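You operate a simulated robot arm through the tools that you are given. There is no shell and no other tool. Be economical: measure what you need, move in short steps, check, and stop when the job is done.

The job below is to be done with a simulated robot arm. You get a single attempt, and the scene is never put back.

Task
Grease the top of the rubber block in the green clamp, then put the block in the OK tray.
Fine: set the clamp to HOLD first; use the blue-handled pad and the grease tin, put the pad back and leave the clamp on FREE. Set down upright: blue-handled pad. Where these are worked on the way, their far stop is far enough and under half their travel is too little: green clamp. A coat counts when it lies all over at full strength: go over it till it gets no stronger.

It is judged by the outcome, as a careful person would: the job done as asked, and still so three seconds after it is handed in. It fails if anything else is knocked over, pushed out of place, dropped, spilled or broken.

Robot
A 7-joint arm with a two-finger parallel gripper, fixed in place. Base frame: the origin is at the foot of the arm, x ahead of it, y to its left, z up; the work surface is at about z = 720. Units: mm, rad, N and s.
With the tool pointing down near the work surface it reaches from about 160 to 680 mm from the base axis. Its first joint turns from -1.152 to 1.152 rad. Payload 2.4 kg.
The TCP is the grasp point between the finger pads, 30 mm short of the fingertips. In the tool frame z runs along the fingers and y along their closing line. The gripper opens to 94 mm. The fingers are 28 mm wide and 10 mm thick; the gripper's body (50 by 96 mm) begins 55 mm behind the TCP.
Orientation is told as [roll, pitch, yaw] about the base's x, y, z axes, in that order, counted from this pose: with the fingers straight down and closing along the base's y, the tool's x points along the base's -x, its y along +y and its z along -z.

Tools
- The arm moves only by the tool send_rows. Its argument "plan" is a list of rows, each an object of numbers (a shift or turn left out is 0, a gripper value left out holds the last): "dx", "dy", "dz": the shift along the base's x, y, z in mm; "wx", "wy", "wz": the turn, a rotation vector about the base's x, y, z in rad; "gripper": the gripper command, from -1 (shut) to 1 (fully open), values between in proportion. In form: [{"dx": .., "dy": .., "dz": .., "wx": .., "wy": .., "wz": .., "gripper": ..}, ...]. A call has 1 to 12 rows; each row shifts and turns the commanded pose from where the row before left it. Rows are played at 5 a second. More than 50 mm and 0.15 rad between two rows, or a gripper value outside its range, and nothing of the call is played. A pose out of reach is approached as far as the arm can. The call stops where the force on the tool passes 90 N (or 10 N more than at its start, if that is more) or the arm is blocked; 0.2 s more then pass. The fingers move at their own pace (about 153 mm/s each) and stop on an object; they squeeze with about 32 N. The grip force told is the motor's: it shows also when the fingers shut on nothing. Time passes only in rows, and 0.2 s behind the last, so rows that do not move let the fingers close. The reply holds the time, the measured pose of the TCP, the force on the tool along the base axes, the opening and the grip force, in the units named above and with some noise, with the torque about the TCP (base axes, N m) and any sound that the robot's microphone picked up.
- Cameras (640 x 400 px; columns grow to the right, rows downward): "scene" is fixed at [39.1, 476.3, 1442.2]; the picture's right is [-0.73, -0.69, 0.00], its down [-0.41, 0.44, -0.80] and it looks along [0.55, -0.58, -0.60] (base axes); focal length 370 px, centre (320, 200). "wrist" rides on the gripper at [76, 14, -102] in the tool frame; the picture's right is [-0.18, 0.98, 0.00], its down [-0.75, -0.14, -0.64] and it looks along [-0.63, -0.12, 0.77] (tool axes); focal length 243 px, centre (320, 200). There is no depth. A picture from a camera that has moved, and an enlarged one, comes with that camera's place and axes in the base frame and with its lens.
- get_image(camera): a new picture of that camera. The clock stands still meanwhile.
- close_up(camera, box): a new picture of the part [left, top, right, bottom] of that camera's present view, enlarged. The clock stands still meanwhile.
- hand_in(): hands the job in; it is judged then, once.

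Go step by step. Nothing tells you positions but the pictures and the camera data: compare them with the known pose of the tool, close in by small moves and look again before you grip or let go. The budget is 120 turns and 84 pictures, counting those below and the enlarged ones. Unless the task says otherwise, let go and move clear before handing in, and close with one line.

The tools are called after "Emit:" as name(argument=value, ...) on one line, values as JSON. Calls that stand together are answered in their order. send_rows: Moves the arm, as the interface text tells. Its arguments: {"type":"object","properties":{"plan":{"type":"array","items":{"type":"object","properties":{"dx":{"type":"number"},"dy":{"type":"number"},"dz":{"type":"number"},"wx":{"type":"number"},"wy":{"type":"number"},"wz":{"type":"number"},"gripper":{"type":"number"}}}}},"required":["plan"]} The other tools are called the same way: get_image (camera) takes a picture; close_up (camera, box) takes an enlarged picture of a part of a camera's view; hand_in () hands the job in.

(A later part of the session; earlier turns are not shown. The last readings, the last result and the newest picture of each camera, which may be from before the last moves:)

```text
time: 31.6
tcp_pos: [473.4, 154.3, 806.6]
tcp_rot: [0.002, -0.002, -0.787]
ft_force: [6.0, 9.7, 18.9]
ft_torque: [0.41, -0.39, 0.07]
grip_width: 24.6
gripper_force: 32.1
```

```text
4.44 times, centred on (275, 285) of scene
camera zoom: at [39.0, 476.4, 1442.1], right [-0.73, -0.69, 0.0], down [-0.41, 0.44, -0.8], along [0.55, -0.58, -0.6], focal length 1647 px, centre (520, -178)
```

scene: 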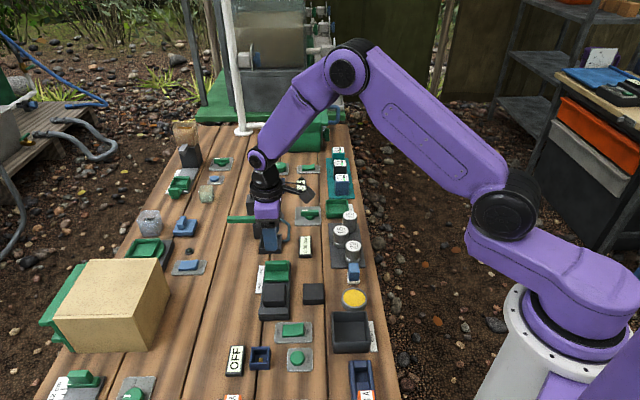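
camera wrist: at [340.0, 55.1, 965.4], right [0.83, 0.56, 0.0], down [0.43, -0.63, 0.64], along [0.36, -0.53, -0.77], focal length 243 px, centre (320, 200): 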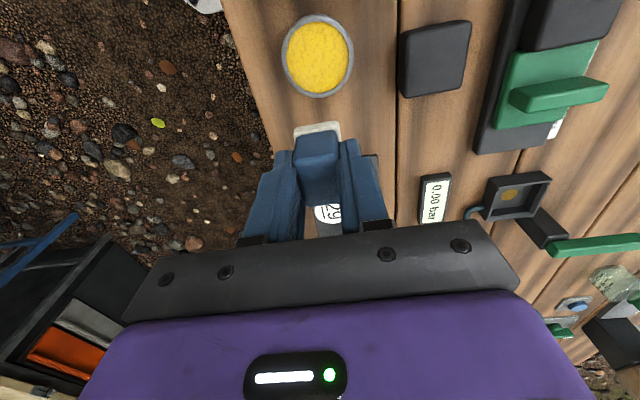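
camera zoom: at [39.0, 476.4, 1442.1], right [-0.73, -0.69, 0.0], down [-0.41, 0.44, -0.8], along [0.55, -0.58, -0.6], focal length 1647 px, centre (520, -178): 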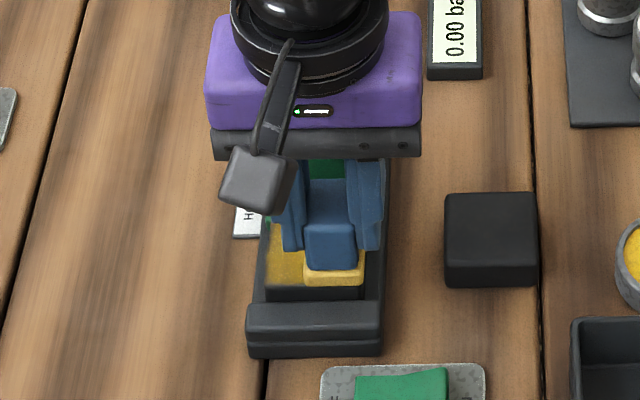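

The coat goes on. Continue with the middle and far lanes.

Emit:
send_rows(plan=[{"dx": 3.2, "dy": -3.2}, {"dx": 3.2, "dy": -3.2}, {"dx": 3.5, "dy": 3.5}, {"dx": 3.5, "dy": 3.5}, {"dx": 3.5, "dy": 3.5}, {"dx": 3.5, "dy": 3.5}, {"dx": 3.2, "dy": -3.2}, {"dx": 3.2, "dy": -3.2}, {}])

Emit:
send_rows(plan=[{"dx": -3.5, "dy": -3.5}, {"dx": -3.5, "dy": -3.5}, {"dx": -3.5, "dy": -3.5}, {"dx": -3.5, "dy": -3.5}, {}])

Emit:
close_up(camera="scene", box=[240, 240, 310, 330])

```text
time: 33.6
tcp_pos: [502.3, 153.8, 805.6]
tcp_rot: [0.007, -0.001, -0.786]
ft_force: [-3.8, 4.9, 9.7]
ft_torque: [0.21, 0.22, 0.0]
grip_width: 24.5
gripper_force: 32.2
```

```text
time: 34.8
tcp_pos: [488.5, 140.4, 805.6]
tcp_rot: [0.004, -0.002, -0.786]
ft_force: [7.0, 8.6, 16.7]
ft_torque: [0.4, -0.36, 0.02]
grip_width: 24.7
gripper_force: 31.9
```

```text
4.44 times, centred on (275, 285) of scene
camera zoom: at [39.0, 476.4, 1442.1], right [-0.73, -0.69, 0.0], down [-0.41, 0.44, -0.8], along [0.55, -0.58, -0.6], focal length 1647 px, centre (520, -178)
```

zoom: 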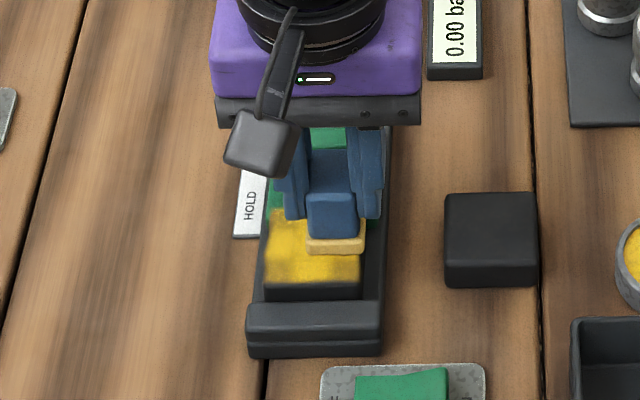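

Nearly covered, but uneven and the pad has paled. I lift to inspect, and will reload the pad.

Emit:
send_rows(plan=[{"dz": 15}, {"dz": 40}, {"dx": -25, "dy": -24, "dz": 6}, {"dx": -26, "dy": -24}, {"dx": -26, "dy": -24}, {"dx": -26, "dy": -24}, {"dx": -26, "dy": -19}, {}])

Emit:
close_up(camera="scene", box=[250, 250, 310, 325])

```text
time: 36.6
tcp_pos: [360.8, 23.6, 869.2]
tcp_rot: [-0.002, 0.0, -0.785]
ft_force: [0.4, 0.3, -0.3]
ft_torque: [0.02, 0.01, 0.01]
grip_width: 24.8
gripper_force: 31.7
```

```text
5.33 times, centred on (280, 288) of scene
camera zoom: at [39.1, 476.3, 1442.2], right [-0.73, -0.69, 0.0], down [-0.41, 0.44, -0.8], along [0.55, -0.58, -0.6], focal length 1976 px, centre (533, -267)
```

zoom: 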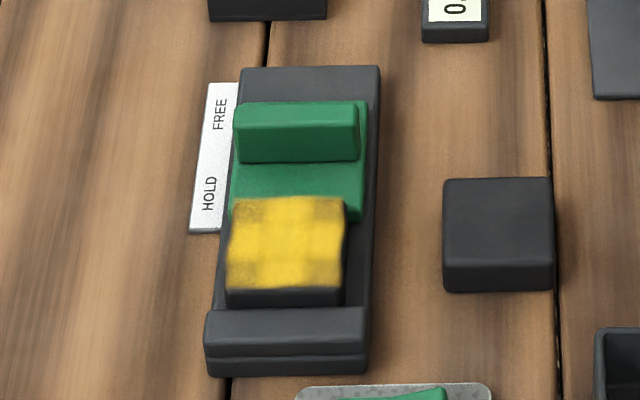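

Coat covers the top but is uneven. I reload in the tin.

Emit:
send_rows(plan=[{"dx": -0.8, "dy": 2.4, "dz": -30}, {"dz": -30}, {"dz": -14}, {"dz": -4}, {"dz": -2}, {}])

```text
time: 38.0
tcp_pos: [358.0, 28.9, 787.3]
tcp_rot: [0.003, -0.002, -0.786]
ft_force: [-1.0, -2.4, 24.4]
ft_torque: [-0.18, -0.05, -0.03]
grip_width: 24.6
gripper_force: 31.9
```

Emit:
send_rows(plan=[{"dz": -0.8}, {}])

Emit:
close_up(camera="scene", box=[320, 255, 390, 325])

```text
time: 38.6
tcp_pos: [358.0, 27.6, 787.0]
tcp_rot: [0.004, -0.003, -0.786]
ft_force: [5.0, -2.7, 49.5]
ft_torque: [-0.2, -0.16, 0.0]
grip_width: 24.5
gripper_force: 32.3
```

```text
5.71 times, centred on (355, 290) of scene
camera zoom: at [38.6, 476.2, 1442.2], right [-0.73, -0.69, 0.0], down [-0.41, 0.44, -0.8], along [0.55, -0.58, -0.6], focal length 2117 px, centre (120, -314)
```

zoom: 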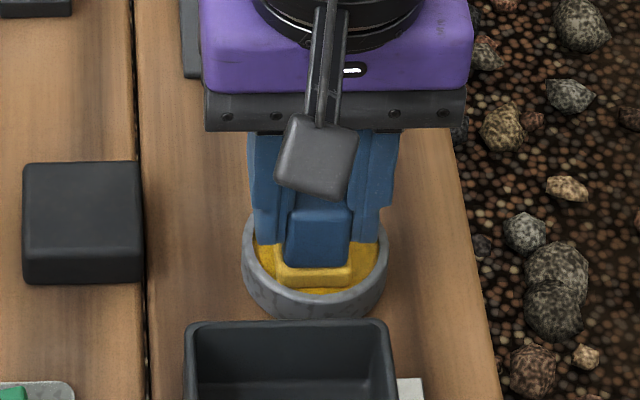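

Reloaded. Back to the block.

Emit:
send_rows(plan=[{"dz": 15}, {"dz": 30}, {"dz": 36}, {"dx": 26, "dy": 25}, {"dx": 26, "dy": 25}, {"dx": 26, "dy": 25}, {"dx": 26, "dy": 25}, {"dx": 26.5, "dy": 26}, {"dz": -30}, {"dz": -26}, {"dz": -4}, {}])

```text
time: 41.2
tcp_pos: [486.0, 148.8, 807.0]
tcp_rot: [0.0, 0.0, -0.786]
ft_force: [-0.7, -1.3, 5.8]
ft_torque: [-0.14, -0.02, 0.0]
grip_width: 24.4
gripper_force: 32.3
```

Emit:
send_rows(plan=[{"dz": -1}, {}])

Emit:
close_up(camera="scene", box=[240, 240, 310, 330])

```text
time: 41.8
tcp_pos: [487.2, 148.8, 806.6]
tcp_rot: [0.003, -0.002, -0.787]
ft_force: [1.4, -9.8, 16.2]
ft_torque: [-0.39, -0.09, -0.05]
grip_width: 24.7
gripper_force: 32.0
```

```text
4.44 times, centred on (275, 285) of scene
camera zoom: at [38.9, 476.0, 1442.3], right [-0.73, -0.69, 0.0], down [-0.41, 0.44, -0.8], along [0.55, -0.58, -0.6], focal length 1647 px, centre (520, -178)
```

zoom: 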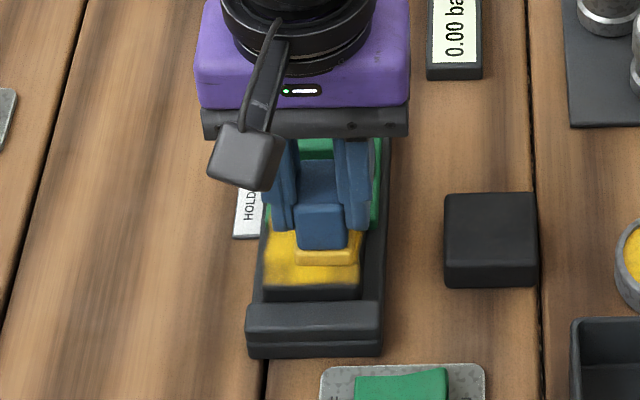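

The pad sits about 4 mm off centre; I account for that and wipe the entire top in closer lanes.

Emit:
send_rows(plan=[{"dx": -0.7, "dy": -7.8}, {"dx": 3.5, "dy": 3.5}, {"dx": 3.5, "dy": 3.5}, {"dx": 3.5, "dy": 3.5}, {"dx": 3.5, "dy": 3.5}, {"dx": -4.2, "dy": 4.2}, {"dx": -3.5, "dy": -3.5}, {"dx": -3.5, "dy": -3.5}, {"dx": -3.5, "dy": -3.5}, {"dx": -3.5, "dy": -3.5}, {}])

Emit:
send_rows(plan=[{"dx": -4.2, "dy": 4.2}, {"dx": 3.5, "dy": 3.5}, {"dx": 3.5, "dy": 3.5}, {"dx": 3.5, "dy": 3.5}, {"dx": 3.5, "dy": 3.5}, {"dx": -5, "dy": 5}, {"dx": -3.5, "dy": -3.5}, {"dx": -3.5, "dy": -3.5}, {"dx": -3.5, "dy": -3.5}, {"dx": -3.5, "dy": -3.5}, {}])

Emit:
close_up(camera="scene", box=[240, 240, 310, 330])

```text
time: 44.2
tcp_pos: [483.3, 150.6, 805.9]
tcp_rot: [0.004, -0.003, -0.785]
ft_force: [6.5, 4.5, 12.0]
ft_torque: [0.22, -0.31, 0.01]
grip_width: 24.7
gripper_force: 32.3
```

```text
time: 46.6
tcp_pos: [471.5, 159.6, 808.0]
tcp_rot: [-0.001, -0.001, -0.785]
ft_force: [2.1, 4.0, 5.3]
ft_torque: [0.18, -0.15, -0.02]
grip_width: 24.6
gripper_force: 32.0
```

```text
4.44 times, centred on (275, 285) of scene
camera zoom: at [39.1, 476.4, 1442.2], right [-0.73, -0.69, 0.0], down [-0.41, 0.44, -0.8], along [0.55, -0.58, -0.6], focal length 1647 px, centre (520, -178)
```

zoom: 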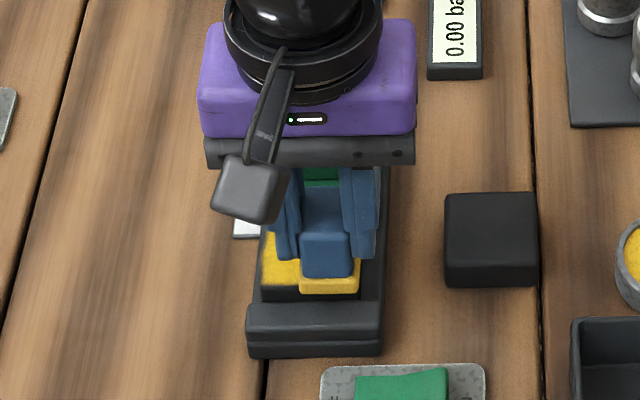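

Pad now at the front edge. I add lanes along the other direction with slightly more pressure, then lift and inspect.

Emit:
send_rows(plan=[{"dx": -0.7, "dy": -0.7, "dz": -0.5}, {"dx": 3.4, "dy": -3.4}, {"dx": 3.4, "dy": -3.4}, {"dx": 3.4, "dy": -3.4}, {"dx": 3.4, "dy": -3.4}, {"dx": 5, "dy": 5}, {"dx": -3.4, "dy": 3.4}, {"dx": -3.4, "dy": 3.4}, {"dx": -3.4, "dy": 3.4}, {"dx": -3.4, "dy": 3.4}, {}])

Emit:
send_rows(plan=[{"dx": 5, "dy": 5}, {"dx": 3, "dy": 3}, {"dx": 3.4, "dy": -3.4}, {"dx": 3.4, "dy": -3.4}, {"dx": 3.4, "dy": -3.4}, {"dx": 3.4, "dy": -3.4}, {}])

Emit:
send_rows(plan=[{"dz": 15}, {"dz": 45}, {"dx": -26, "dy": -24}, {"dx": -26, "dy": -24}, {"dx": -26, "dy": -24}, {}])

Emit:
close_up(camera="scene", box=[250, 250, 310, 325])

```text
time: 49.0
tcp_pos: [480.3, 164.5, 805.7]
tcp_rot: [0.006, -0.004, -0.785]
ft_force: [15.0, -1.7, 18.7]
ft_torque: [-0.22, -0.72, 0.05]
grip_width: 24.9
gripper_force: 31.8
```

```text
time: 50.6
tcp_pos: [499.9, 158.7, 805.6]
tcp_rot: [0.005, -0.001, -0.786]
ft_force: [-1.1, 8.2, 10.1]
ft_torque: [0.39, 0.16, -0.02]
grip_width: 25.0
gripper_force: 31.6
```

```text
time: 52.0
tcp_pos: [418.7, 85.4, 867.5]
tcp_rot: [0.0, 0.0, -0.785]
ft_force: [0.4, -0.1, -1.9]
ft_torque: [-0.01, 0.01, 0.03]
grip_width: 24.9
gripper_force: 31.8
```

```text
5.33 times, centred on (280, 288) of scene
camera zoom: at [39.1, 476.3, 1442.2], right [-0.73, -0.69, 0.0], down [-0.41, 0.44, -0.8], along [0.55, -0.58, -0.6], focal length 1976 px, centre (533, -267)
```

zoom: 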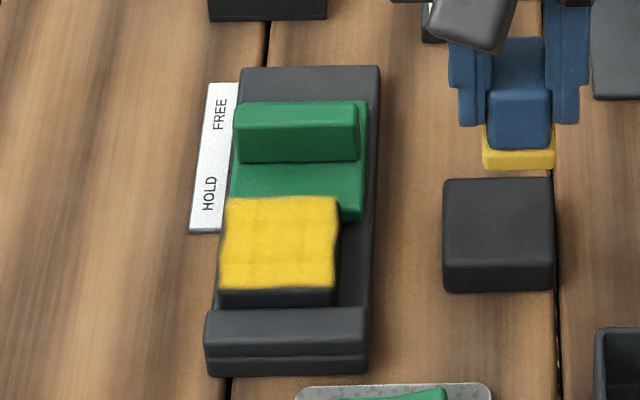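

Emit:
close_up(camera="scene", box=[268, 282, 288, 308])

```text
15.38 times, centred on (278, 295) of scene
camera zoom: at [39.1, 476.3, 1442.2], right [-0.73, -0.69, 0.0], down [-0.41, 0.44, -0.8], along [0.55, -0.58, -0.6], focal length 5700 px, centre (966, -1262)
```

zoom: 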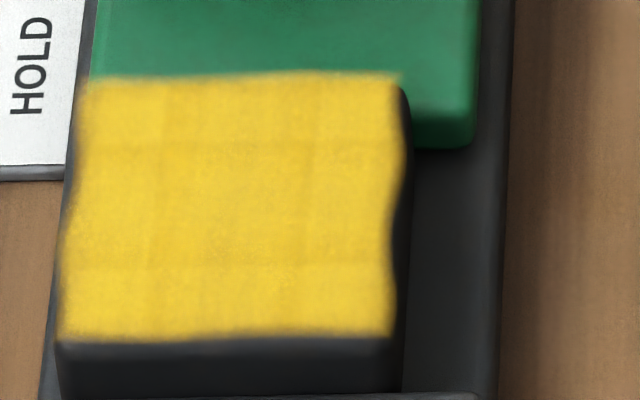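

Almost uniform with faint streaks. I reload once more and go over the whole top again, a bit wider.

Emit:
send_rows(plan=[{"dx": -29, "dy": -30}, {"dx": -29.5, "dy": -29}, {}, {"dz": -30}, {"dz": -30}, {"dz": -14}, {"dz": -4}, {}])

```text
time: 53.8
tcp_pos: [361.9, 27.0, 786.6]
tcp_rot: [0.0, 0.0, -0.787]
ft_force: [-0.6, -0.2, 0.1]
ft_torque: [-0.01, 0.0, 0.0]
grip_width: 25.0
gripper_force: 32.3
```

Emit:
send_rows(plan=[{"dz": -1.5}, {}])

Emit:
close_up(camera="scene", box=[320, 255, 390, 325])

```text
time: 54.4
tcp_pos: [360.5, 28.6, 787.0]
tcp_rot: [0.0, -0.002, -0.784]
ft_force: [-4.3, 6.3, 60.0]
ft_torque: [0.13, 0.16, -0.01]
grip_width: 24.8
gripper_force: 31.8
```

```text
5.71 times, centred on (355, 290) of scene
camera zoom: at [38.3, 476.4, 1442.2], right [-0.73, -0.69, 0.0], down [-0.41, 0.44, -0.8], along [0.55, -0.58, -0.6], focal length 2117 px, centre (120, -314)
```

zoom: 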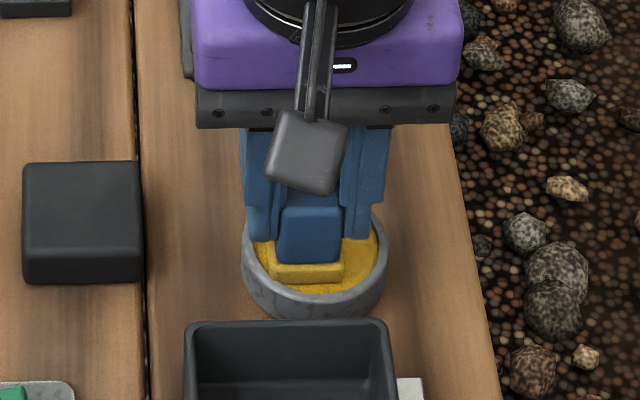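

Emit:
send_rows(plan=[{"dz": 15}, {"dz": 30}, {"dz": 35}, {"dx": 26, "dy": 25.5}, {"dx": 26, "dy": 25.5}, {"dx": 26, "dy": 25.5}, {"dx": 26, "dy": 25.5}, {"dx": 26, "dy": 26}, {"dz": -30}, {"dz": -25}, {}])

```text
time: 56.8
tcp_pos: [494.5, 153.9, 810.2]
tcp_rot: [-0.001, 0.001, -0.784]
ft_force: [0.2, 0.2, 0.7]
ft_torque: [0.02, -0.04, -0.01]
grip_width: 24.6
gripper_force: 32.0
```

Emit:
send_rows(plan=[{"dx": -3, "dz": -3}, {"dz": -1.5}, {}])

Emit:
close_up(camera="scene", box=[240, 240, 310, 330])

```text
time: 57.6
tcp_pos: [489.2, 154.6, 807.3]
tcp_rot: [-0.001, 0.0, -0.786]
ft_force: [-2.3, -3.7, 11.3]
ft_torque: [-0.17, 0.09, 0.0]
grip_width: 24.4
gripper_force: 32.1
```

```text
4.44 times, centred on (275, 285) of scene
camera zoom: at [38.9, 476.2, 1442.2], right [-0.73, -0.69, 0.0], down [-0.41, 0.44, -0.8], along [0.55, -0.58, -0.6], focal length 1647 px, centre (520, -178)
```

zoom: 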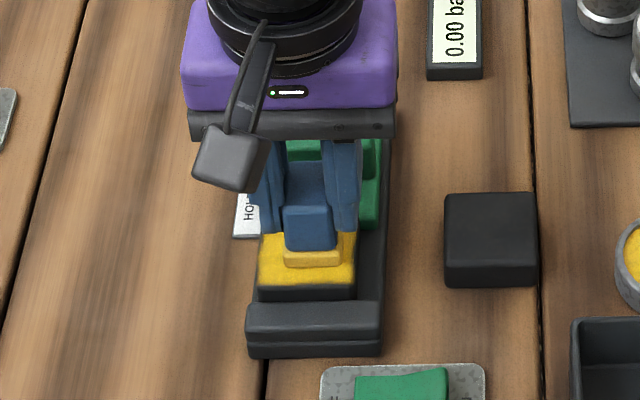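

Emit:
send_rows(plan=[{"dx": -0.7, "dy": -10.6, "dz": -0.4}, {"dx": 3.9, "dy": 3.9}, {"dx": 3.9, "dy": 3.9}, {"dx": 3.9, "dy": 3.9}, {"dx": 3.9, "dy": 3.9}, {"dx": -4.6, "dy": 4.6}, {"dx": -3.9, "dy": -3.9}, {"dx": -3.9, "dy": -3.9}, {"dx": -3.9, "dy": -3.9}, {"dx": -3.9, "dy": -3.9}, {}])

Emit:
send_rows(plan=[{"dx": -4.6, "dy": 4.6}, {"dx": 3.9, "dy": 3.9}, {"dx": 3.9, "dy": 3.9}, {"dx": 3.9, "dy": 3.9}, {"dx": 3.9, "dy": 3.9}, {"dx": -5.7, "dy": 5.7}, {"dx": -3.9, "dy": -3.9}, {"dx": -3.9, "dy": -3.9}, {"dx": -3.9, "dy": -3.9}, {"dx": -3.9, "dy": -3.9}, {}])

Emit:
send_rows(plan=[{"dx": 3.7, "dy": -3.7}, {"dx": 3.7, "dy": -3.7}, {"dx": 3.7, "dy": -3.7}, {"dx": 3.7, "dy": -3.7}, {"dx": 7, "dy": 7}, {"dx": -3.7, "dy": 3.7}, {"dx": -3.7, "dy": 3.7}, {"dx": -3.7, "dy": 3.7}, {"dx": -3.7, "dy": 3.7}, {"dx": 7, "dy": 7}, {}])

Emit:
send_rows(plan=[{"dx": 1.4, "dy": 1.4}, {"dx": 3.7, "dy": -3.7}, {"dx": 3.7, "dy": -3.7}, {"dx": 3.7, "dy": -3.7}, {"dx": 3.7, "dy": -3.7}, {"dz": 15}, {"dz": 45}, {"dx": -26, "dy": -24}, {"dx": -26, "dy": -24}, {"dx": -26, "dy": -24}, {}])

Emit:
close_up(camera="scene", box=[268, 282, 288, 308])

```text
time: 60.0
tcp_pos: [484.4, 150.5, 806.4]
tcp_rot: [0.003, -0.002, -0.785]
ft_force: [4.3, 6.6, 11.3]
ft_torque: [0.29, -0.22, 0.0]
grip_width: 24.9
gripper_force: 31.4
```

```text
time: 62.4
tcp_pos: [473.4, 159.3, 807.5]
tcp_rot: [-0.001, -0.001, -0.785]
ft_force: [0.4, 0.3, -0.4]
ft_torque: [-0.03, -0.01, 0.01]
grip_width: 24.7
gripper_force: 31.8
```

```text
time: 64.8
tcp_pos: [483.1, 168.8, 806.2]
tcp_rot: [-0.013, 0.007, -0.79]
ft_force: [-24.9, -30.0, 53.9]
ft_torque: [-1.45, 0.51, -0.35]
grip_width: 24.7
gripper_force: 31.6
```

```text
time: 67.2
tcp_pos: [425.2, 88.1, 867.7]
tcp_rot: [0.0, -0.001, -0.784]
ft_force: [0.1, -0.2, -0.2]
ft_torque: [-0.01, -0.03, 0.0]
grip_width: 24.7
gripper_force: 32.4
```

```text
15.38 times, centred on (278, 295) of scene
camera zoom: at [39.1, 476.3, 1442.2], right [-0.73, -0.69, 0.0], down [-0.41, 0.44, -0.8], along [0.55, -0.58, -0.6], focal length 5700 px, centre (966, -1262)
```

zoom: 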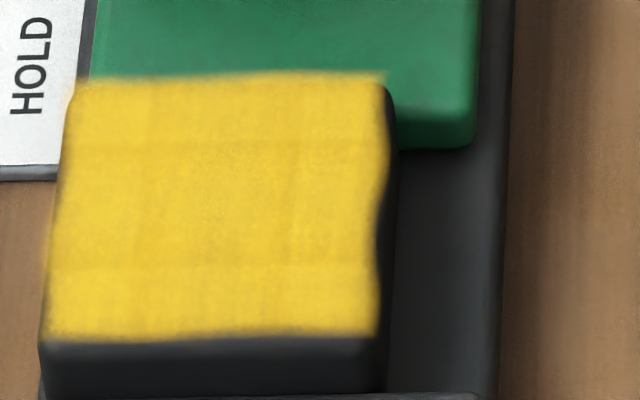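

The coat no longer changes – uniform all over. Now I take the pad back to its place (406,-29) and check how it sits in the grip.

Emit:
send_rows(plan=[{"dx": -10, "dy": -30}, {"dx": -8, "dy": -45}, {"dx": 0, "dy": -42}, {}, {"dz": -25}, {"dz": -25}, {}])

Emit:
close_up(camera="wrist", box=[200, 20, 440, 210])

Emit:
close_up(camera="scene", box=[310, 210, 410, 310])

```text
time: 68.8
tcp_pos: [409.2, -32.4, 817.6]
tcp_rot: [0.0, 0.002, -0.785]
ft_force: [-0.6, 0.6, -0.8]
ft_torque: [0.0, -0.04, -0.01]
grip_width: 24.9
gripper_force: 32.2
```

```text
2.11 times, centred on (320, 115) of wrist
camera zoom: at [365.6, 31.1, 920.1], right [0.83, 0.56, 0.0], down [0.43, -0.63, 0.64], along [0.36, -0.53, -0.77], focal length 511 px, centre (320, 379)
```

zoom: 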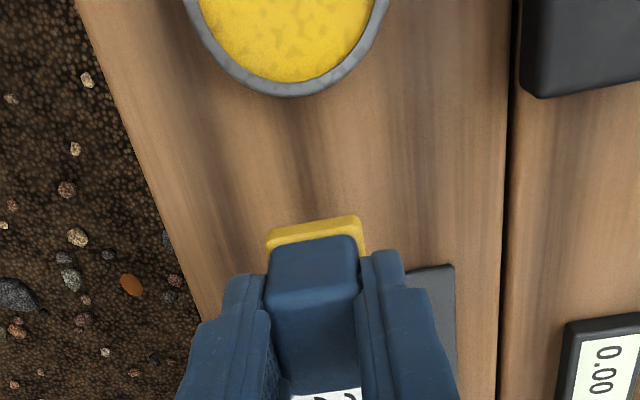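

```text
4.00 times, centred on (360, 260) of scene
camera zoom: at [39.1, 476.3, 1442.2], right [-0.73, -0.69, 0.0], down [-0.41, 0.44, -0.8], along [0.55, -0.58, -0.6], focal length 1482 px, centre (160, -40)
```

zoom: 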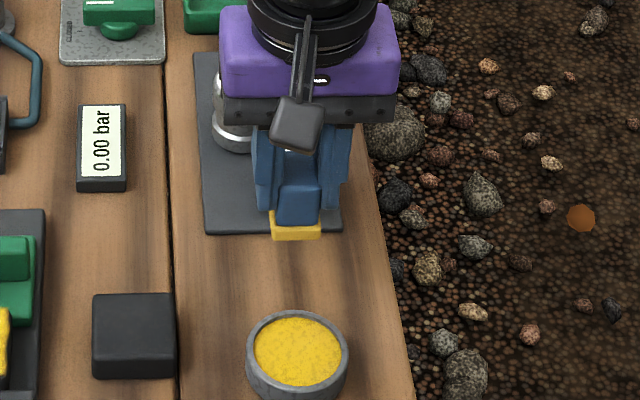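

The pad is straight in the grip. I align on its place and set it down gently.

Emit:
send_rows(plan=[{"dx": -2.5, "dy": 3}, {"dz": -25}, {"dz": -15}, {"dz": -3}, {}])

```text
time: 70.0
tcp_pos: [404.6, -27.8, 774.5]
tcp_rot: [0.0, 0.0, -0.787]
ft_force: [-0.2, -0.1, 0.6]
ft_torque: [-0.03, 0.03, 0.0]
grip_width: 24.7
gripper_force: 31.6
```

Emit:
send_rows(plan=[{"dz": -1.5}, {"dz": -1}, {}])

```text
time: 70.8
tcp_pos: [404.9, -26.3, 770.9]
tcp_rot: [-0.001, 0.0, -0.785]
ft_force: [-0.3, 0.5, -0.9]
ft_torque: [-0.04, -0.02, -0.05]
grip_width: 24.7
gripper_force: 31.8
```

Emit:
send_rows(plan=[{"dz": -1}, {}])

```text
time: 71.4
tcp_pos: [404.4, -26.0, 770.8]
tcp_rot: [-0.001, 0.002, -0.785]
ft_force: [-1.7, 0.3, 20.3]
ft_torque: [0.01, 0.07, 0.0]
grip_width: 24.9
gripper_force: 32.1
```

Touchdown (20 N). I ease half a millimetre, open and rise.

Emit:
send_rows(plan=[{"dz": 0.5}, {"gripper": 0.2}, {}, {"dz": 20}, {"dz": 35}, {"dz": 40}, {}])

Emit:
close_up(camera="wrist", box=[200, 20, 440, 210])

Emit:
close_up(camera="scene", box=[310, 210, 410, 310])

```text
time: 73.0
tcp_pos: [404.9, -27.9, 864.6]
tcp_rot: [0.001, 0.001, -0.787]
ft_force: [0.2, 0.7, 0.0]
ft_torque: [-0.01, 0.04, 0.0]
grip_width: 56.4
gripper_force: 0.1
```

```text
2.11 times, centred on (320, 115) of wrist
camera zoom: at [361.4, 35.0, 967.3], right [0.83, 0.56, 0.0], down [0.43, -0.63, 0.64], along [0.36, -0.53, -0.77], focal length 511 px, centre (320, 379)
```

zoom: 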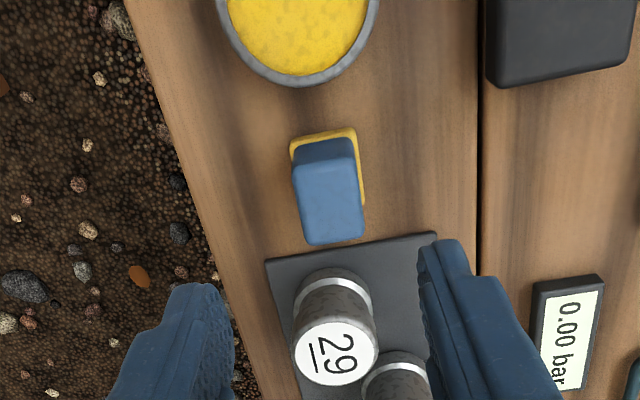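

```text
4.00 times, centred on (360, 260) of scene
camera zoom: at [39.1, 476.3, 1442.2], right [-0.73, -0.69, 0.0], down [-0.41, 0.44, -0.8], along [0.55, -0.58, -0.6], focal length 1482 px, centre (160, -40)
```

zoom: 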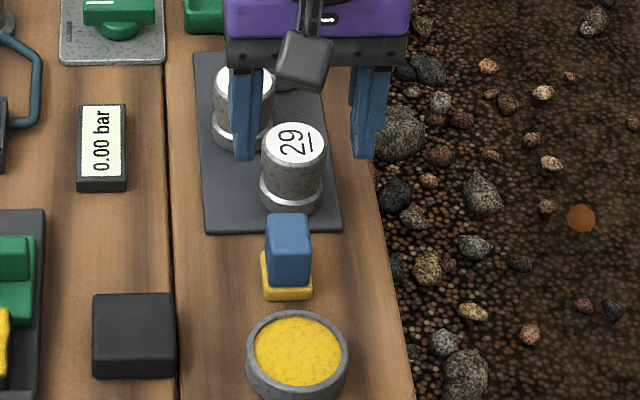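

The pad stands upright in its place. Now back to the clamp ridge at +45° to set it FREE.

Emit:
send_rows(plan=[{"dx": 10.3, "dy": 11.7, "wz": 0.131}, {"dx": 10.3, "dy": 11.7, "wz": 0.131}, {"dx": 10.3, "dy": 11.7, "wz": 0.131}, {"dx": 10.3, "dy": 11.7, "wz": 0.131}, {"dx": 10.3, "dy": 11.7, "wz": 0.131}, {"dx": 10.3, "dy": 11.7, "wz": 0.131}, {"dx": 10.3, "dy": 11.7, "wz": 0.131}, {"dx": 10.3, "dy": 11.7, "wz": 0.131}, {"dx": 10.3, "dy": 11.7, "wz": 0.131}, {"dx": 10.3, "dy": 11.7, "wz": 0.131}, {"dx": 10.3, "dy": 11.7, "wz": 0.131}, {"dx": 10.3, "dy": 11.7, "wz": 0.13, "gripper": -0.1}])

Emit:
send_rows(plan=[{"dz": -25}, {"dz": -25}, {"dz": -14}, {}])

Emit:
close_up(camera="wrist", box=[200, 20, 480, 195])

```text
time: 75.6
tcp_pos: [526.7, 113.5, 867.3]
tcp_rot: [0.001, -0.001, 0.79]
ft_force: [-0.1, 0.2, 0.2]
ft_torque: [0.01, -0.04, 0.0]
grip_width: 42.5
gripper_force: 0.1
```

```text
time: 76.6
tcp_pos: [528.0, 114.2, 800.5]
tcp_rot: [0.0, 0.001, 0.787]
ft_force: [0.5, -0.7, 0.7]
ft_torque: [-0.02, 0.02, 0.01]
grip_width: 42.3
gripper_force: 0.1
```

```text
2.29 times, centred on (340, 108) of wrist
camera zoom: at [465.1, 69.8, 903.5], right [-0.57, 0.82, 0.0], down [0.63, 0.43, 0.64], along [0.53, 0.36, -0.77], focal length 555 px, centre (274, 411)
```

zoom: 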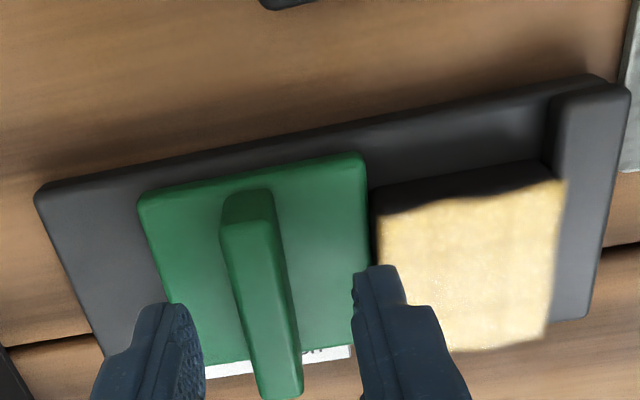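

The finger next to the coated block would be too close, so I narrow the opening, centre on the ridge, and then lower.

Emit:
send_rows(plan=[{"dx": 2, "dy": -2, "gripper": -0.38}, {}, {"dz": -6}, {"dz": -5}, {}])

Emit:
close_up(camera="wrist", box=[200, 20, 480, 195])

```text
time: 77.8
tcp_pos: [530.1, 112.8, 790.8]
tcp_rot: [-0.001, 0.0, 0.788]
ft_force: [0.5, -0.8, -0.7]
ft_torque: [-0.01, 0.02, 0.02]
grip_width: 29.2
gripper_force: 0.1
```

```text
2.29 times, centred on (340, 108) of wrist
camera zoom: at [466.5, 67.9, 893.7], right [-0.57, 0.82, 0.0], down [0.63, 0.43, 0.64], along [0.53, 0.36, -0.77], focal length 555 px, centre (274, 411)
```

zoom: 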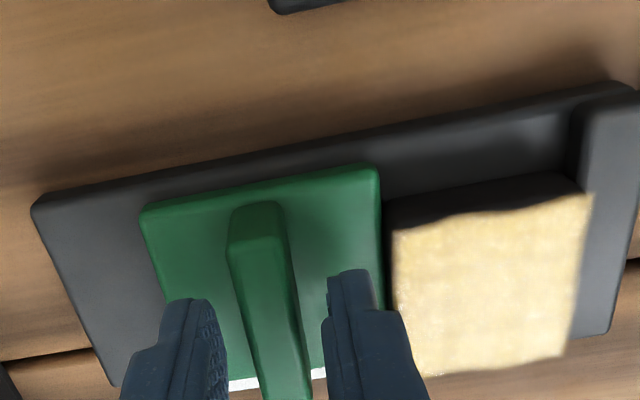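

Centred and clear of the coat. Close and slide back to FREE.

Emit:
send_rows(plan=[{"dz": -1, "gripper": -1}, {}, {}, {"dx": 4, "dy": -4}, {"dx": 4, "dy": -4}, {"dx": 4, "dy": -4}, {"dx": 4, "dy": -4}, {"dx": 4, "dy": -4}, {}])

```text
time: 79.8
tcp_pos: [551.2, 90.5, 790.6]
tcp_rot: [-0.001, -0.003, 0.785]
ft_force: [-5.6, -9.6, 31.0]
ft_torque: [0.06, -0.18, 0.0]
grip_width: 13.3
gripper_force: 44.8
```

Emit:
send_rows(plan=[{"dz": 0.7, "dx": 1.5, "dy": -1.5}, {"dx": 1.5, "dy": -1.5}, {"dx": 1, "dy": -1}, {}])

```text
time: 80.8
tcp_pos: [551.8, 90.7, 789.4]
tcp_rot: [0.002, 0.002, 0.788]
ft_force: [-19.4, 10.7, 25.8]
ft_torque: [0.34, 0.35, -0.41]
grip_width: 13.2
gripper_force: 44.8
```

At the FREE stop. Release and rise.

Emit:
send_rows(plan=[{"dx": -2, "dy": 2}, {"gripper": -0.3}, {}, {"dz": 30}, {"dz": 40}, {"dz": 30}, {}])

Emit:
close_up(camera="wrist", box=[250, 20, 490, 170])

Emit:
close_up(camera="scene", box=[240, 240, 320, 330])

```text
time: 82.4
tcp_pos: [553.0, 93.0, 891.6]
tcp_rot: [-0.002, 0.001, 0.787]
ft_force: [-0.2, 0.5, -0.3]
ft_torque: [-0.01, 0.01, 0.0]
grip_width: 32.6
gripper_force: 0.1
```

```text
2.67 times, centred on (370, 95) of wrist
camera zoom: at [489.8, 49.2, 993.9], right [-0.57, 0.82, 0.0], down [0.63, 0.43, 0.64], along [0.53, 0.36, -0.77], focal length 647 px, centre (187, 480)
```

zoom: 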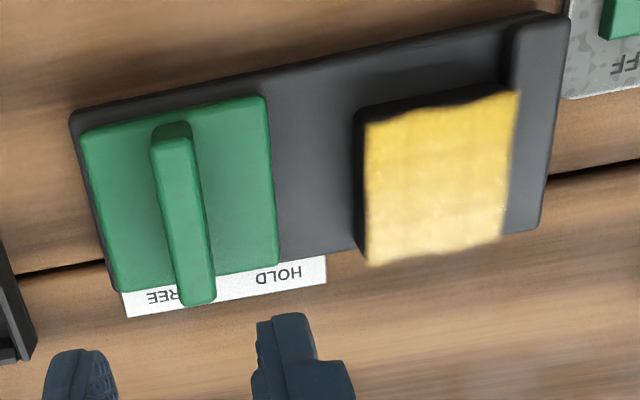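

```text
4.44 times, centred on (280, 285) of scene
camera zoom: at [39.1, 476.3, 1442.2], right [-0.73, -0.69, 0.0], down [-0.41, 0.44, -0.8], along [0.55, -0.58, -0.6], focal length 1647 px, centre (498, -178)
```

zoom: 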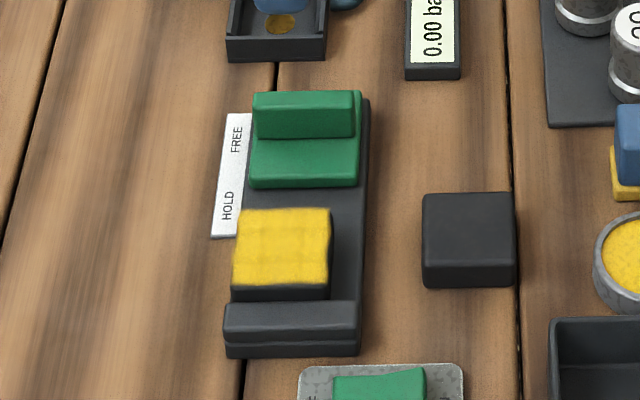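

Clamp is on FREE. Block now at about (493,156). I turn to -45°, open wide and come over the block.

Emit:
send_rows(plan=[{"dx": -5, "dy": 5.2, "wz": -0.131, "gripper": 1}, {"dx": -5, "dy": 5.2, "wz": -0.131}, {"dx": -5, "dy": 5.2, "wz": -0.131}, {"dx": -5, "dy": 5.2, "wz": -0.131}, {"dx": -5, "dy": 5.2, "wz": -0.131}, {"dx": -5, "dy": 5.2, "wz": -0.131}, {"dx": -5, "dy": 5.2, "wz": -0.131}, {"dx": -5, "dy": 5.2, "wz": -0.131}, {"dx": -5, "dy": 5.2, "wz": -0.131}, {"dx": -5, "dy": 5.2, "wz": -0.131}, {"dx": -5, "dy": 5.2, "wz": -0.131}, {"dx": -5, "dy": 5.2, "wz": -0.13}])

Emit:
send_rows(plan=[{"dz": -30}, {"dz": -30}, {}])

Emit:
close_up(camera="wrist", box=[170, 10, 470, 210])

```text
time: 85.0
tcp_pos: [492.8, 153.3, 889.6]
tcp_rot: [0.0, 0.001, -0.788]
ft_force: [-0.2, 0.3, -0.5]
ft_torque: [0.0, 0.03, 0.0]
grip_width: 94.2
gripper_force: 0.2
```

```text
time: 85.8
tcp_pos: [493.3, 149.2, 828.6]
tcp_rot: [0.002, -0.001, -0.784]
ft_force: [-0.2, -0.6, 0.0]
ft_torque: [0.03, 0.0, 0.0]
grip_width: 94.0
gripper_force: 0.0
```

```text
2.00 times, centred on (320, 110) of wrist
camera zoom: at [449.2, 213.0, 931.5], right [0.83, 0.56, 0.0], down [0.43, -0.63, 0.64], along [0.36, -0.53, -0.77], focal length 485 px, centre (320, 380)
```

zoom: 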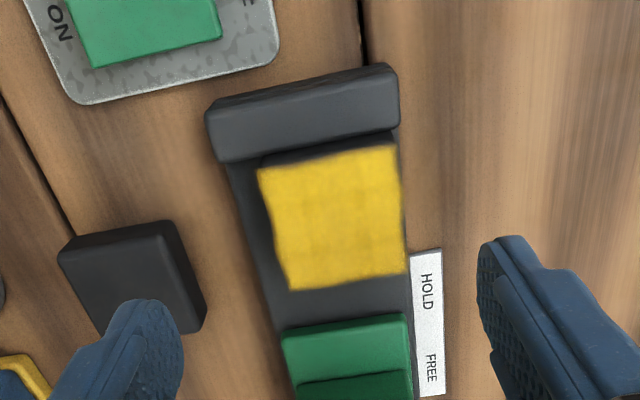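

I centre on the block, narrow the opening a little to stay clear of the loose block, and lower beside it.

Emit:
send_rows(plan=[{"dx": 0.5, "dy": 5, "gripper": 0.7}, {}, {"dz": -20}, {"dz": -20}, {"dz": -9}, {}])

Emit:
close_up(camera="wrist", box=[170, 10, 470, 210])

Emit:
close_up(camera="scene", box=[230, 230, 330, 330])

```text
time: 87.2
tcp_pos: [493.4, 156.3, 781.6]
tcp_rot: [0.001, 0.001, -0.786]
ft_force: [-0.4, 0.6, -0.1]
ft_torque: [0.03, -0.02, 0.02]
grip_width: 79.9
gripper_force: 0.1
```

```text
2.00 times, centred on (320, 110) of wrist
camera zoom: at [450.0, 219.9, 884.8], right [0.83, 0.56, 0.0], down [0.43, -0.63, 0.64], along [0.36, -0.53, -0.77], focal length 485 px, centre (320, 380)
```

zoom: 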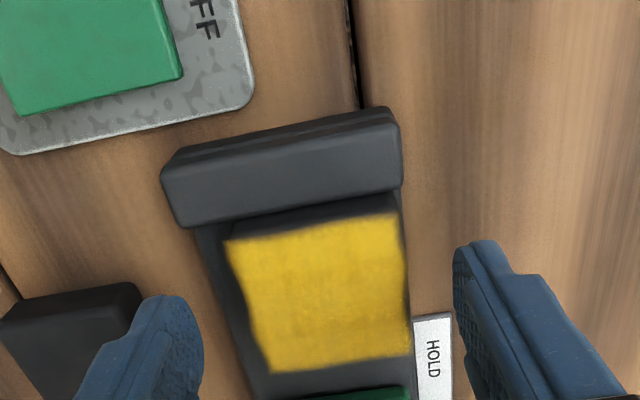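

```text
4.00 times, centred on (280, 280) of scene
camera zoom: at [39.1, 476.3, 1442.2], right [-0.73, -0.69, 0.0], down [-0.41, 0.44, -0.8], along [0.55, -0.58, -0.6], focal length 1482 px, centre (480, -120)
```

zoom: 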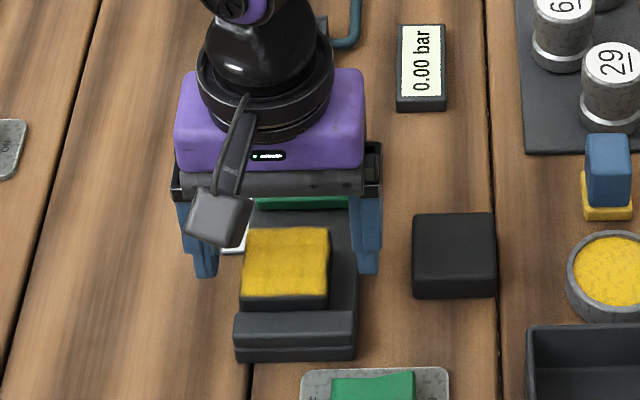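

Tips are just below the block's top and aligned. Lower 9 mm more and close.

Emit:
send_rows(plan=[{"dz": -4}, {"dz": -5}, {}, {"gripper": -1}, {}, {}])

Emit:
close_up(camera="wrist", box=[170, 10, 470, 210])

```text
time: 88.6
tcp_pos: [493.0, 156.7, 773.2]
tcp_rot: [-0.001, 0.0, -0.785]
ft_force: [0.6, -0.1, 0.0]
ft_torque: [0.0, -0.05, 0.0]
grip_width: 48.8
gripper_force: 31.7
```

```text
2.00 times, centred on (320, 110) of wrist
camera zoom: at [449.1, 220.1, 875.7], right [0.83, 0.56, 0.0], down [0.43, -0.63, 0.64], along [0.36, -0.53, -0.77], focal length 485 px, centre (320, 380)
```

zoom: 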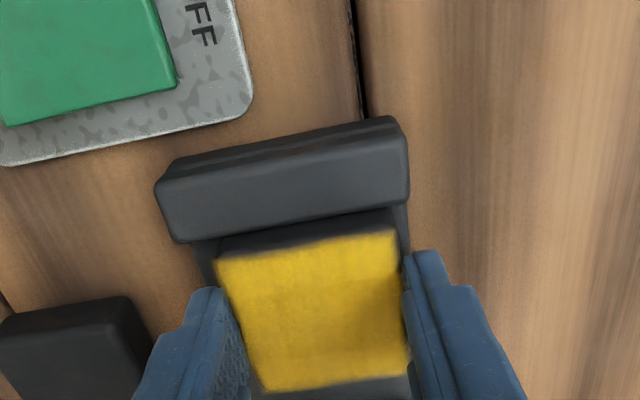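

Gripped at 48.8 mm. Lift and carry over toward the OK tray.

Emit:
send_rows(plan=[{"dz": 10}, {"dz": 30}, {"dz": 40}, {"dz": 35}, {}])

Emit:
send_rows(plan=[{"dx": 9, "dy": -38}, {"dx": 9, "dy": -38}, {"dx": 9, "dy": -38}, {"dx": 9, "dy": -38}, {"dx": 9, "dy": -38}, {"dx": 9, "dy": -38}, {"dx": 9, "dy": -38}, {"dx": 9, "dy": -38}, {"dx": 9, "dy": -38}, {}])

Emit:
get_image(camera="wrist")

Emit:
get_image(camera="scene")

```text
time: 89.8
tcp_pos: [491.1, 156.6, 888.9]
tcp_rot: [0.0, 0.0, -0.785]
ft_force: [0.0, -0.6, -0.9]
ft_torque: [0.0, 0.0, 0.02]
grip_width: 48.8
gripper_force: 31.9
```

```text
time: 92.0
tcp_pos: [570.9, -182.1, 884.3]
tcp_rot: [-0.002, -0.001, -0.787]
ft_force: [-1.0, -0.1, -1.1]
ft_torque: [0.02, 0.0, -0.02]
grip_width: 48.8
gripper_force: 32.0
```

```text
15 pictures are left
camera wrist: at [526.6, -119.0, 987.2], right [0.83, 0.56, 0.0], down [0.43, -0.63, 0.64], along [0.36, -0.53, -0.77], focal length 243 px, centre (320, 200)
```

wrist: 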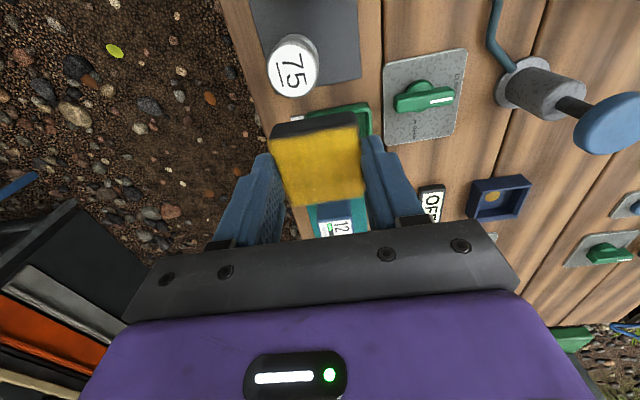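

```text
14 pictures are left
```

scene: 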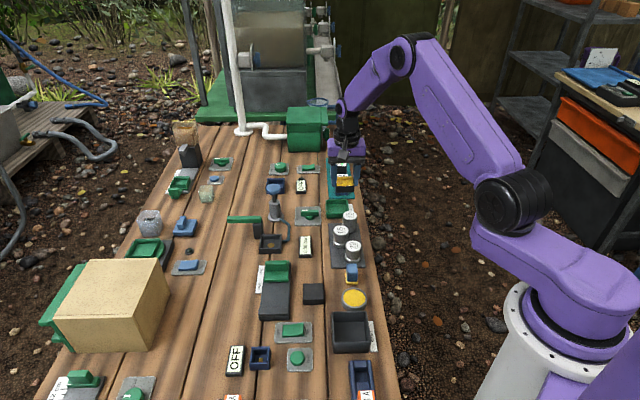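

Emit:
close_up(camera="wrist", box=[240, 60, 420, 250])

Emit:
close_up(camera="scene", box=[310, 160, 380, 224])

```text
2.11 times, centred on (330, 155) of wrist
camera zoom: at [526.6, -119.0, 987.2], right [0.83, 0.56, 0.0], down [0.43, -0.63, 0.64], along [0.36, -0.53, -0.77], focal length 511 px, centre (299, 295)
```

zoom: 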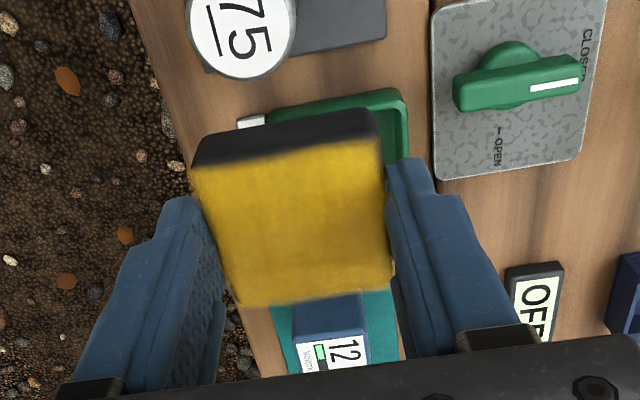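

```text
6.25 times, centred on (345, 192) of scene
camera zoom: at [39.1, 476.3, 1442.2], right [-0.73, -0.69, 0.0], down [-0.41, 0.44, -0.8], along [0.55, -0.58, -0.6], focal length 2316 px, centre (164, 250)
```

zoom: 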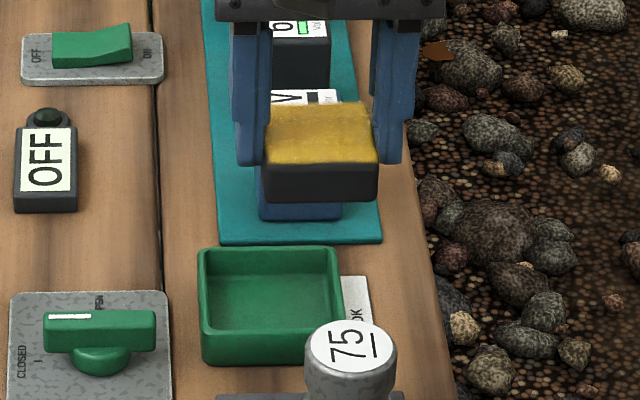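

Tray rim comes out at about 68 mm square, centred near (610,-204). I move over it and lower partway.

Emit:
send_rows(plan=[{"dx": 20, "dy": -11}, {"dx": 19, "dy": -11}, {}, {"dz": -25}, {"dz": -25}, {"dz": -12}, {}])

Emit:
close_up(camera="wrist", box=[200, 60, 440, 250])

Emit:
close_up(camera="scene", box=[310, 170, 380, 226])

```text
time: 93.6
tcp_pos: [611.2, -207.7, 825.0]
tcp_rot: [0.001, 0.002, -0.786]
ft_force: [-0.4, 0.2, -0.1]
ft_torque: [0.01, 0.01, 0.01]
grip_width: 48.8
gripper_force: 32.1
```

```text
2.11 times, centred on (320, 155) of wrist
camera zoom: at [568.7, -142.9, 928.0], right [0.83, 0.56, 0.0], down [0.43, -0.63, 0.64], along [0.36, -0.53, -0.77], focal length 511 px, centre (320, 295)
```

zoom: 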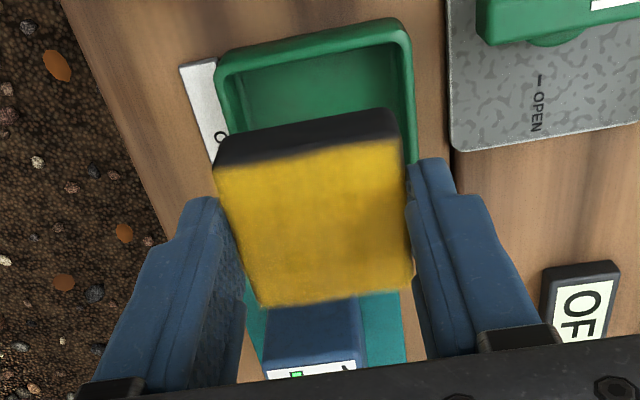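

```text
7.14 times, centred on (345, 198) of scene
camera zoom: at [39.1, 476.3, 1442.2], right [-0.73, -0.69, 0.0], down [-0.41, 0.44, -0.8], along [0.55, -0.58, -0.6], focal length 2647 px, centre (141, 214)
```

zoom: 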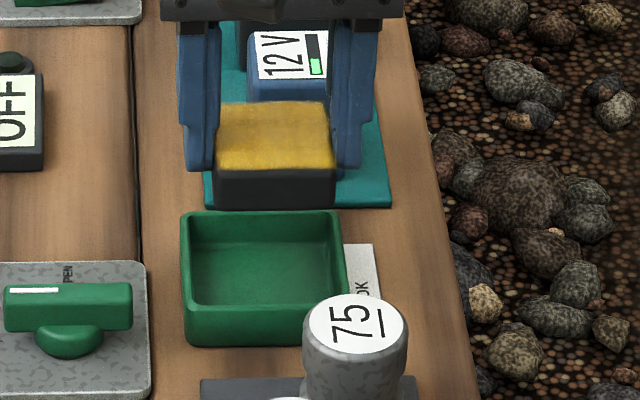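

Block and tray agree within a few mm; I shift about 2 mm across and lower to just above the rim for a final check.

Emit:
send_rows(plan=[{"dx": 1.4, "dy": 1.4}, {"dz": -15}, {"dz": -13}, {}, {}])

Emit:
close_up(camera="wrist", box=[200, 60, 440, 250])

Emit:
close_up(camera="scene", box=[320, 180, 370, 220])

```text
time: 94.8
tcp_pos: [615.1, -204.9, 797.0]
tcp_rot: [0.0, -0.001, -0.785]
ft_force: [0.5, 0.8, -1.1]
ft_torque: [0.02, 0.0, 0.03]
grip_width: 49.0
gripper_force: 32.0
```

```text
2.11 times, centred on (320, 155) of wrist
camera zoom: at [571.4, -140.8, 899.7], right [0.83, 0.56, 0.0], down [0.43, -0.63, 0.64], along [0.36, -0.53, -0.77], focal length 511 px, centre (320, 295)
```

zoom: 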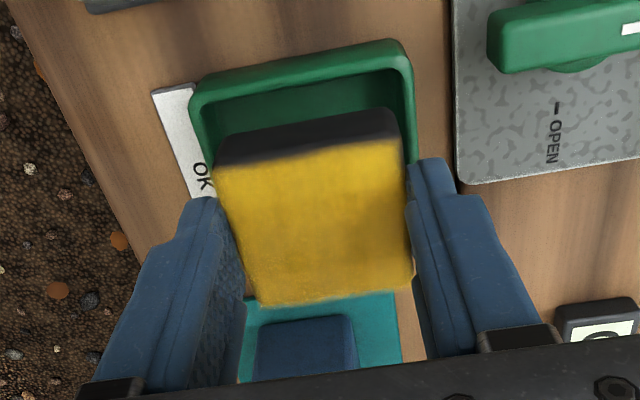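

```text
10.00 times, centred on (345, 200) of scene
camera zoom: at [39.1, 476.3, 1442.2], right [-0.73, -0.69, 0.0], down [-0.41, 0.44, -0.8], along [0.55, -0.58, -0.6], focal length 3705 px, centre (70, 200)
```

zoom: 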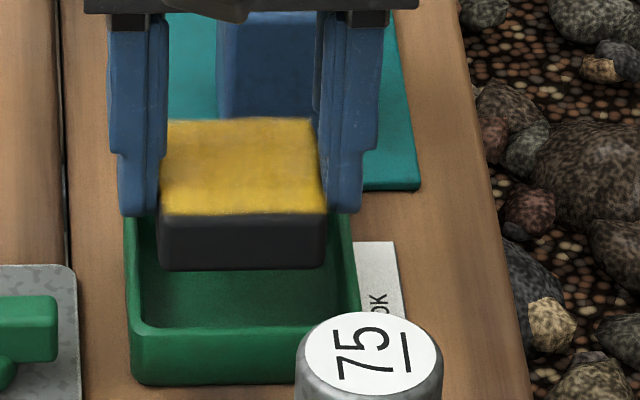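

Aligned both ways. I lower slowly into the tray, watching for contact.

Emit:
send_rows(plan=[{"dz": -8}, {"dz": -6}, {"dz": -3}, {}])

```text
time: 95.8
tcp_pos: [615.6, -204.3, 780.2]
tcp_rot: [0.0, 0.001, -0.785]
ft_force: [0.0, 1.0, -0.7]
ft_torque: [0.05, -0.04, 0.01]
grip_width: 48.7
gripper_force: 32.8
```

Emit:
send_rows(plan=[{"dz": -2}, {"dz": -1.5}, {}])

Emit:
close_up(camera="scene", box=[320, 180, 370, 220])

```text
time: 96.6
tcp_pos: [614.4, -204.4, 776.4]
tcp_rot: [-0.001, 0.0, -0.786]
ft_force: [0.6, -1.3, -1.0]
ft_torque: [0.0, -0.04, -0.01]
grip_width: 49.0
gripper_force: 32.2
```

```text
10.00 times, centred on (345, 200) of scene
camera zoom: at [39.1, 476.3, 1442.2], right [-0.73, -0.69, 0.0], down [-0.41, 0.44, -0.8], along [0.55, -0.58, -0.6], focal length 3705 px, centre (70, 200)
```

zoom: 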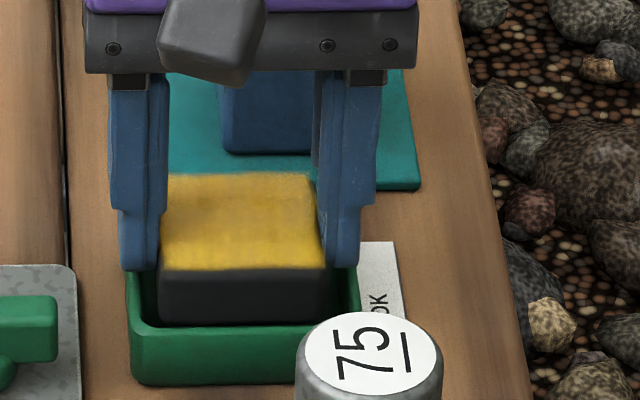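

Emit:
send_rows(plan=[{"dz": -1}, {"dz": -1}, {}])

```text
time: 97.4
tcp_pos: [614.8, -204.8, 773.1]
tcp_rot: [0.0, 0.0, -0.787]
ft_force: [0.4, -0.3, -1.1]
ft_torque: [-0.02, 0.0, -0.01]
grip_width: 48.8
gripper_force: 31.9
```

Emit:
send_rows(plan=[{"dz": -1}, {"dz": -1}, {}])

```text
time: 98.2
tcp_pos: [615.3, -205.2, 772.0]
tcp_rot: [-0.001, 0.001, -0.784]
ft_force: [-0.3, 0.1, -0.2]
ft_torque: [0.02, 0.01, 0.0]
grip_width: 48.7
gripper_force: 31.9
```

Emit:
send_rows(plan=[{"dz": -1}, {"dz": -1}, {}])

Emit:
close_up(camera="scene", box=[320, 180, 370, 220])

```text
time: 99.0
tcp_pos: [615.4, -204.0, 772.3]
tcp_rot: [0.001, -0.001, -0.785]
ft_force: [-7.2, 3.0, 18.9]
ft_torque: [0.03, 0.4, -0.1]
grip_width: 49.0
gripper_force: 31.9
```

```text
10.00 times, centred on (345, 200) of scene
camera zoom: at [38.6, 476.5, 1442.1], right [-0.73, -0.69, 0.0], down [-0.41, 0.44, -0.8], along [0.55, -0.58, -0.6], focal length 3705 px, centre (70, 200)
```

zoom: 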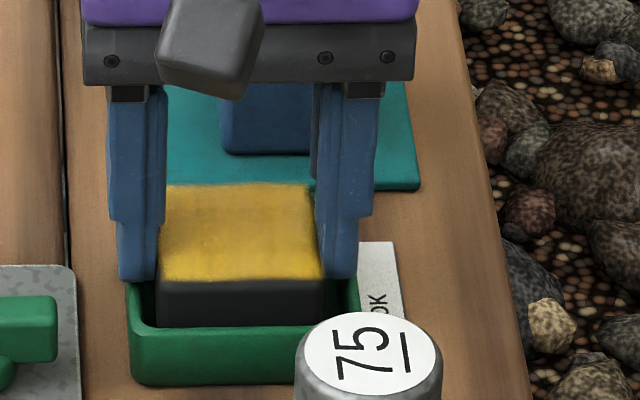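

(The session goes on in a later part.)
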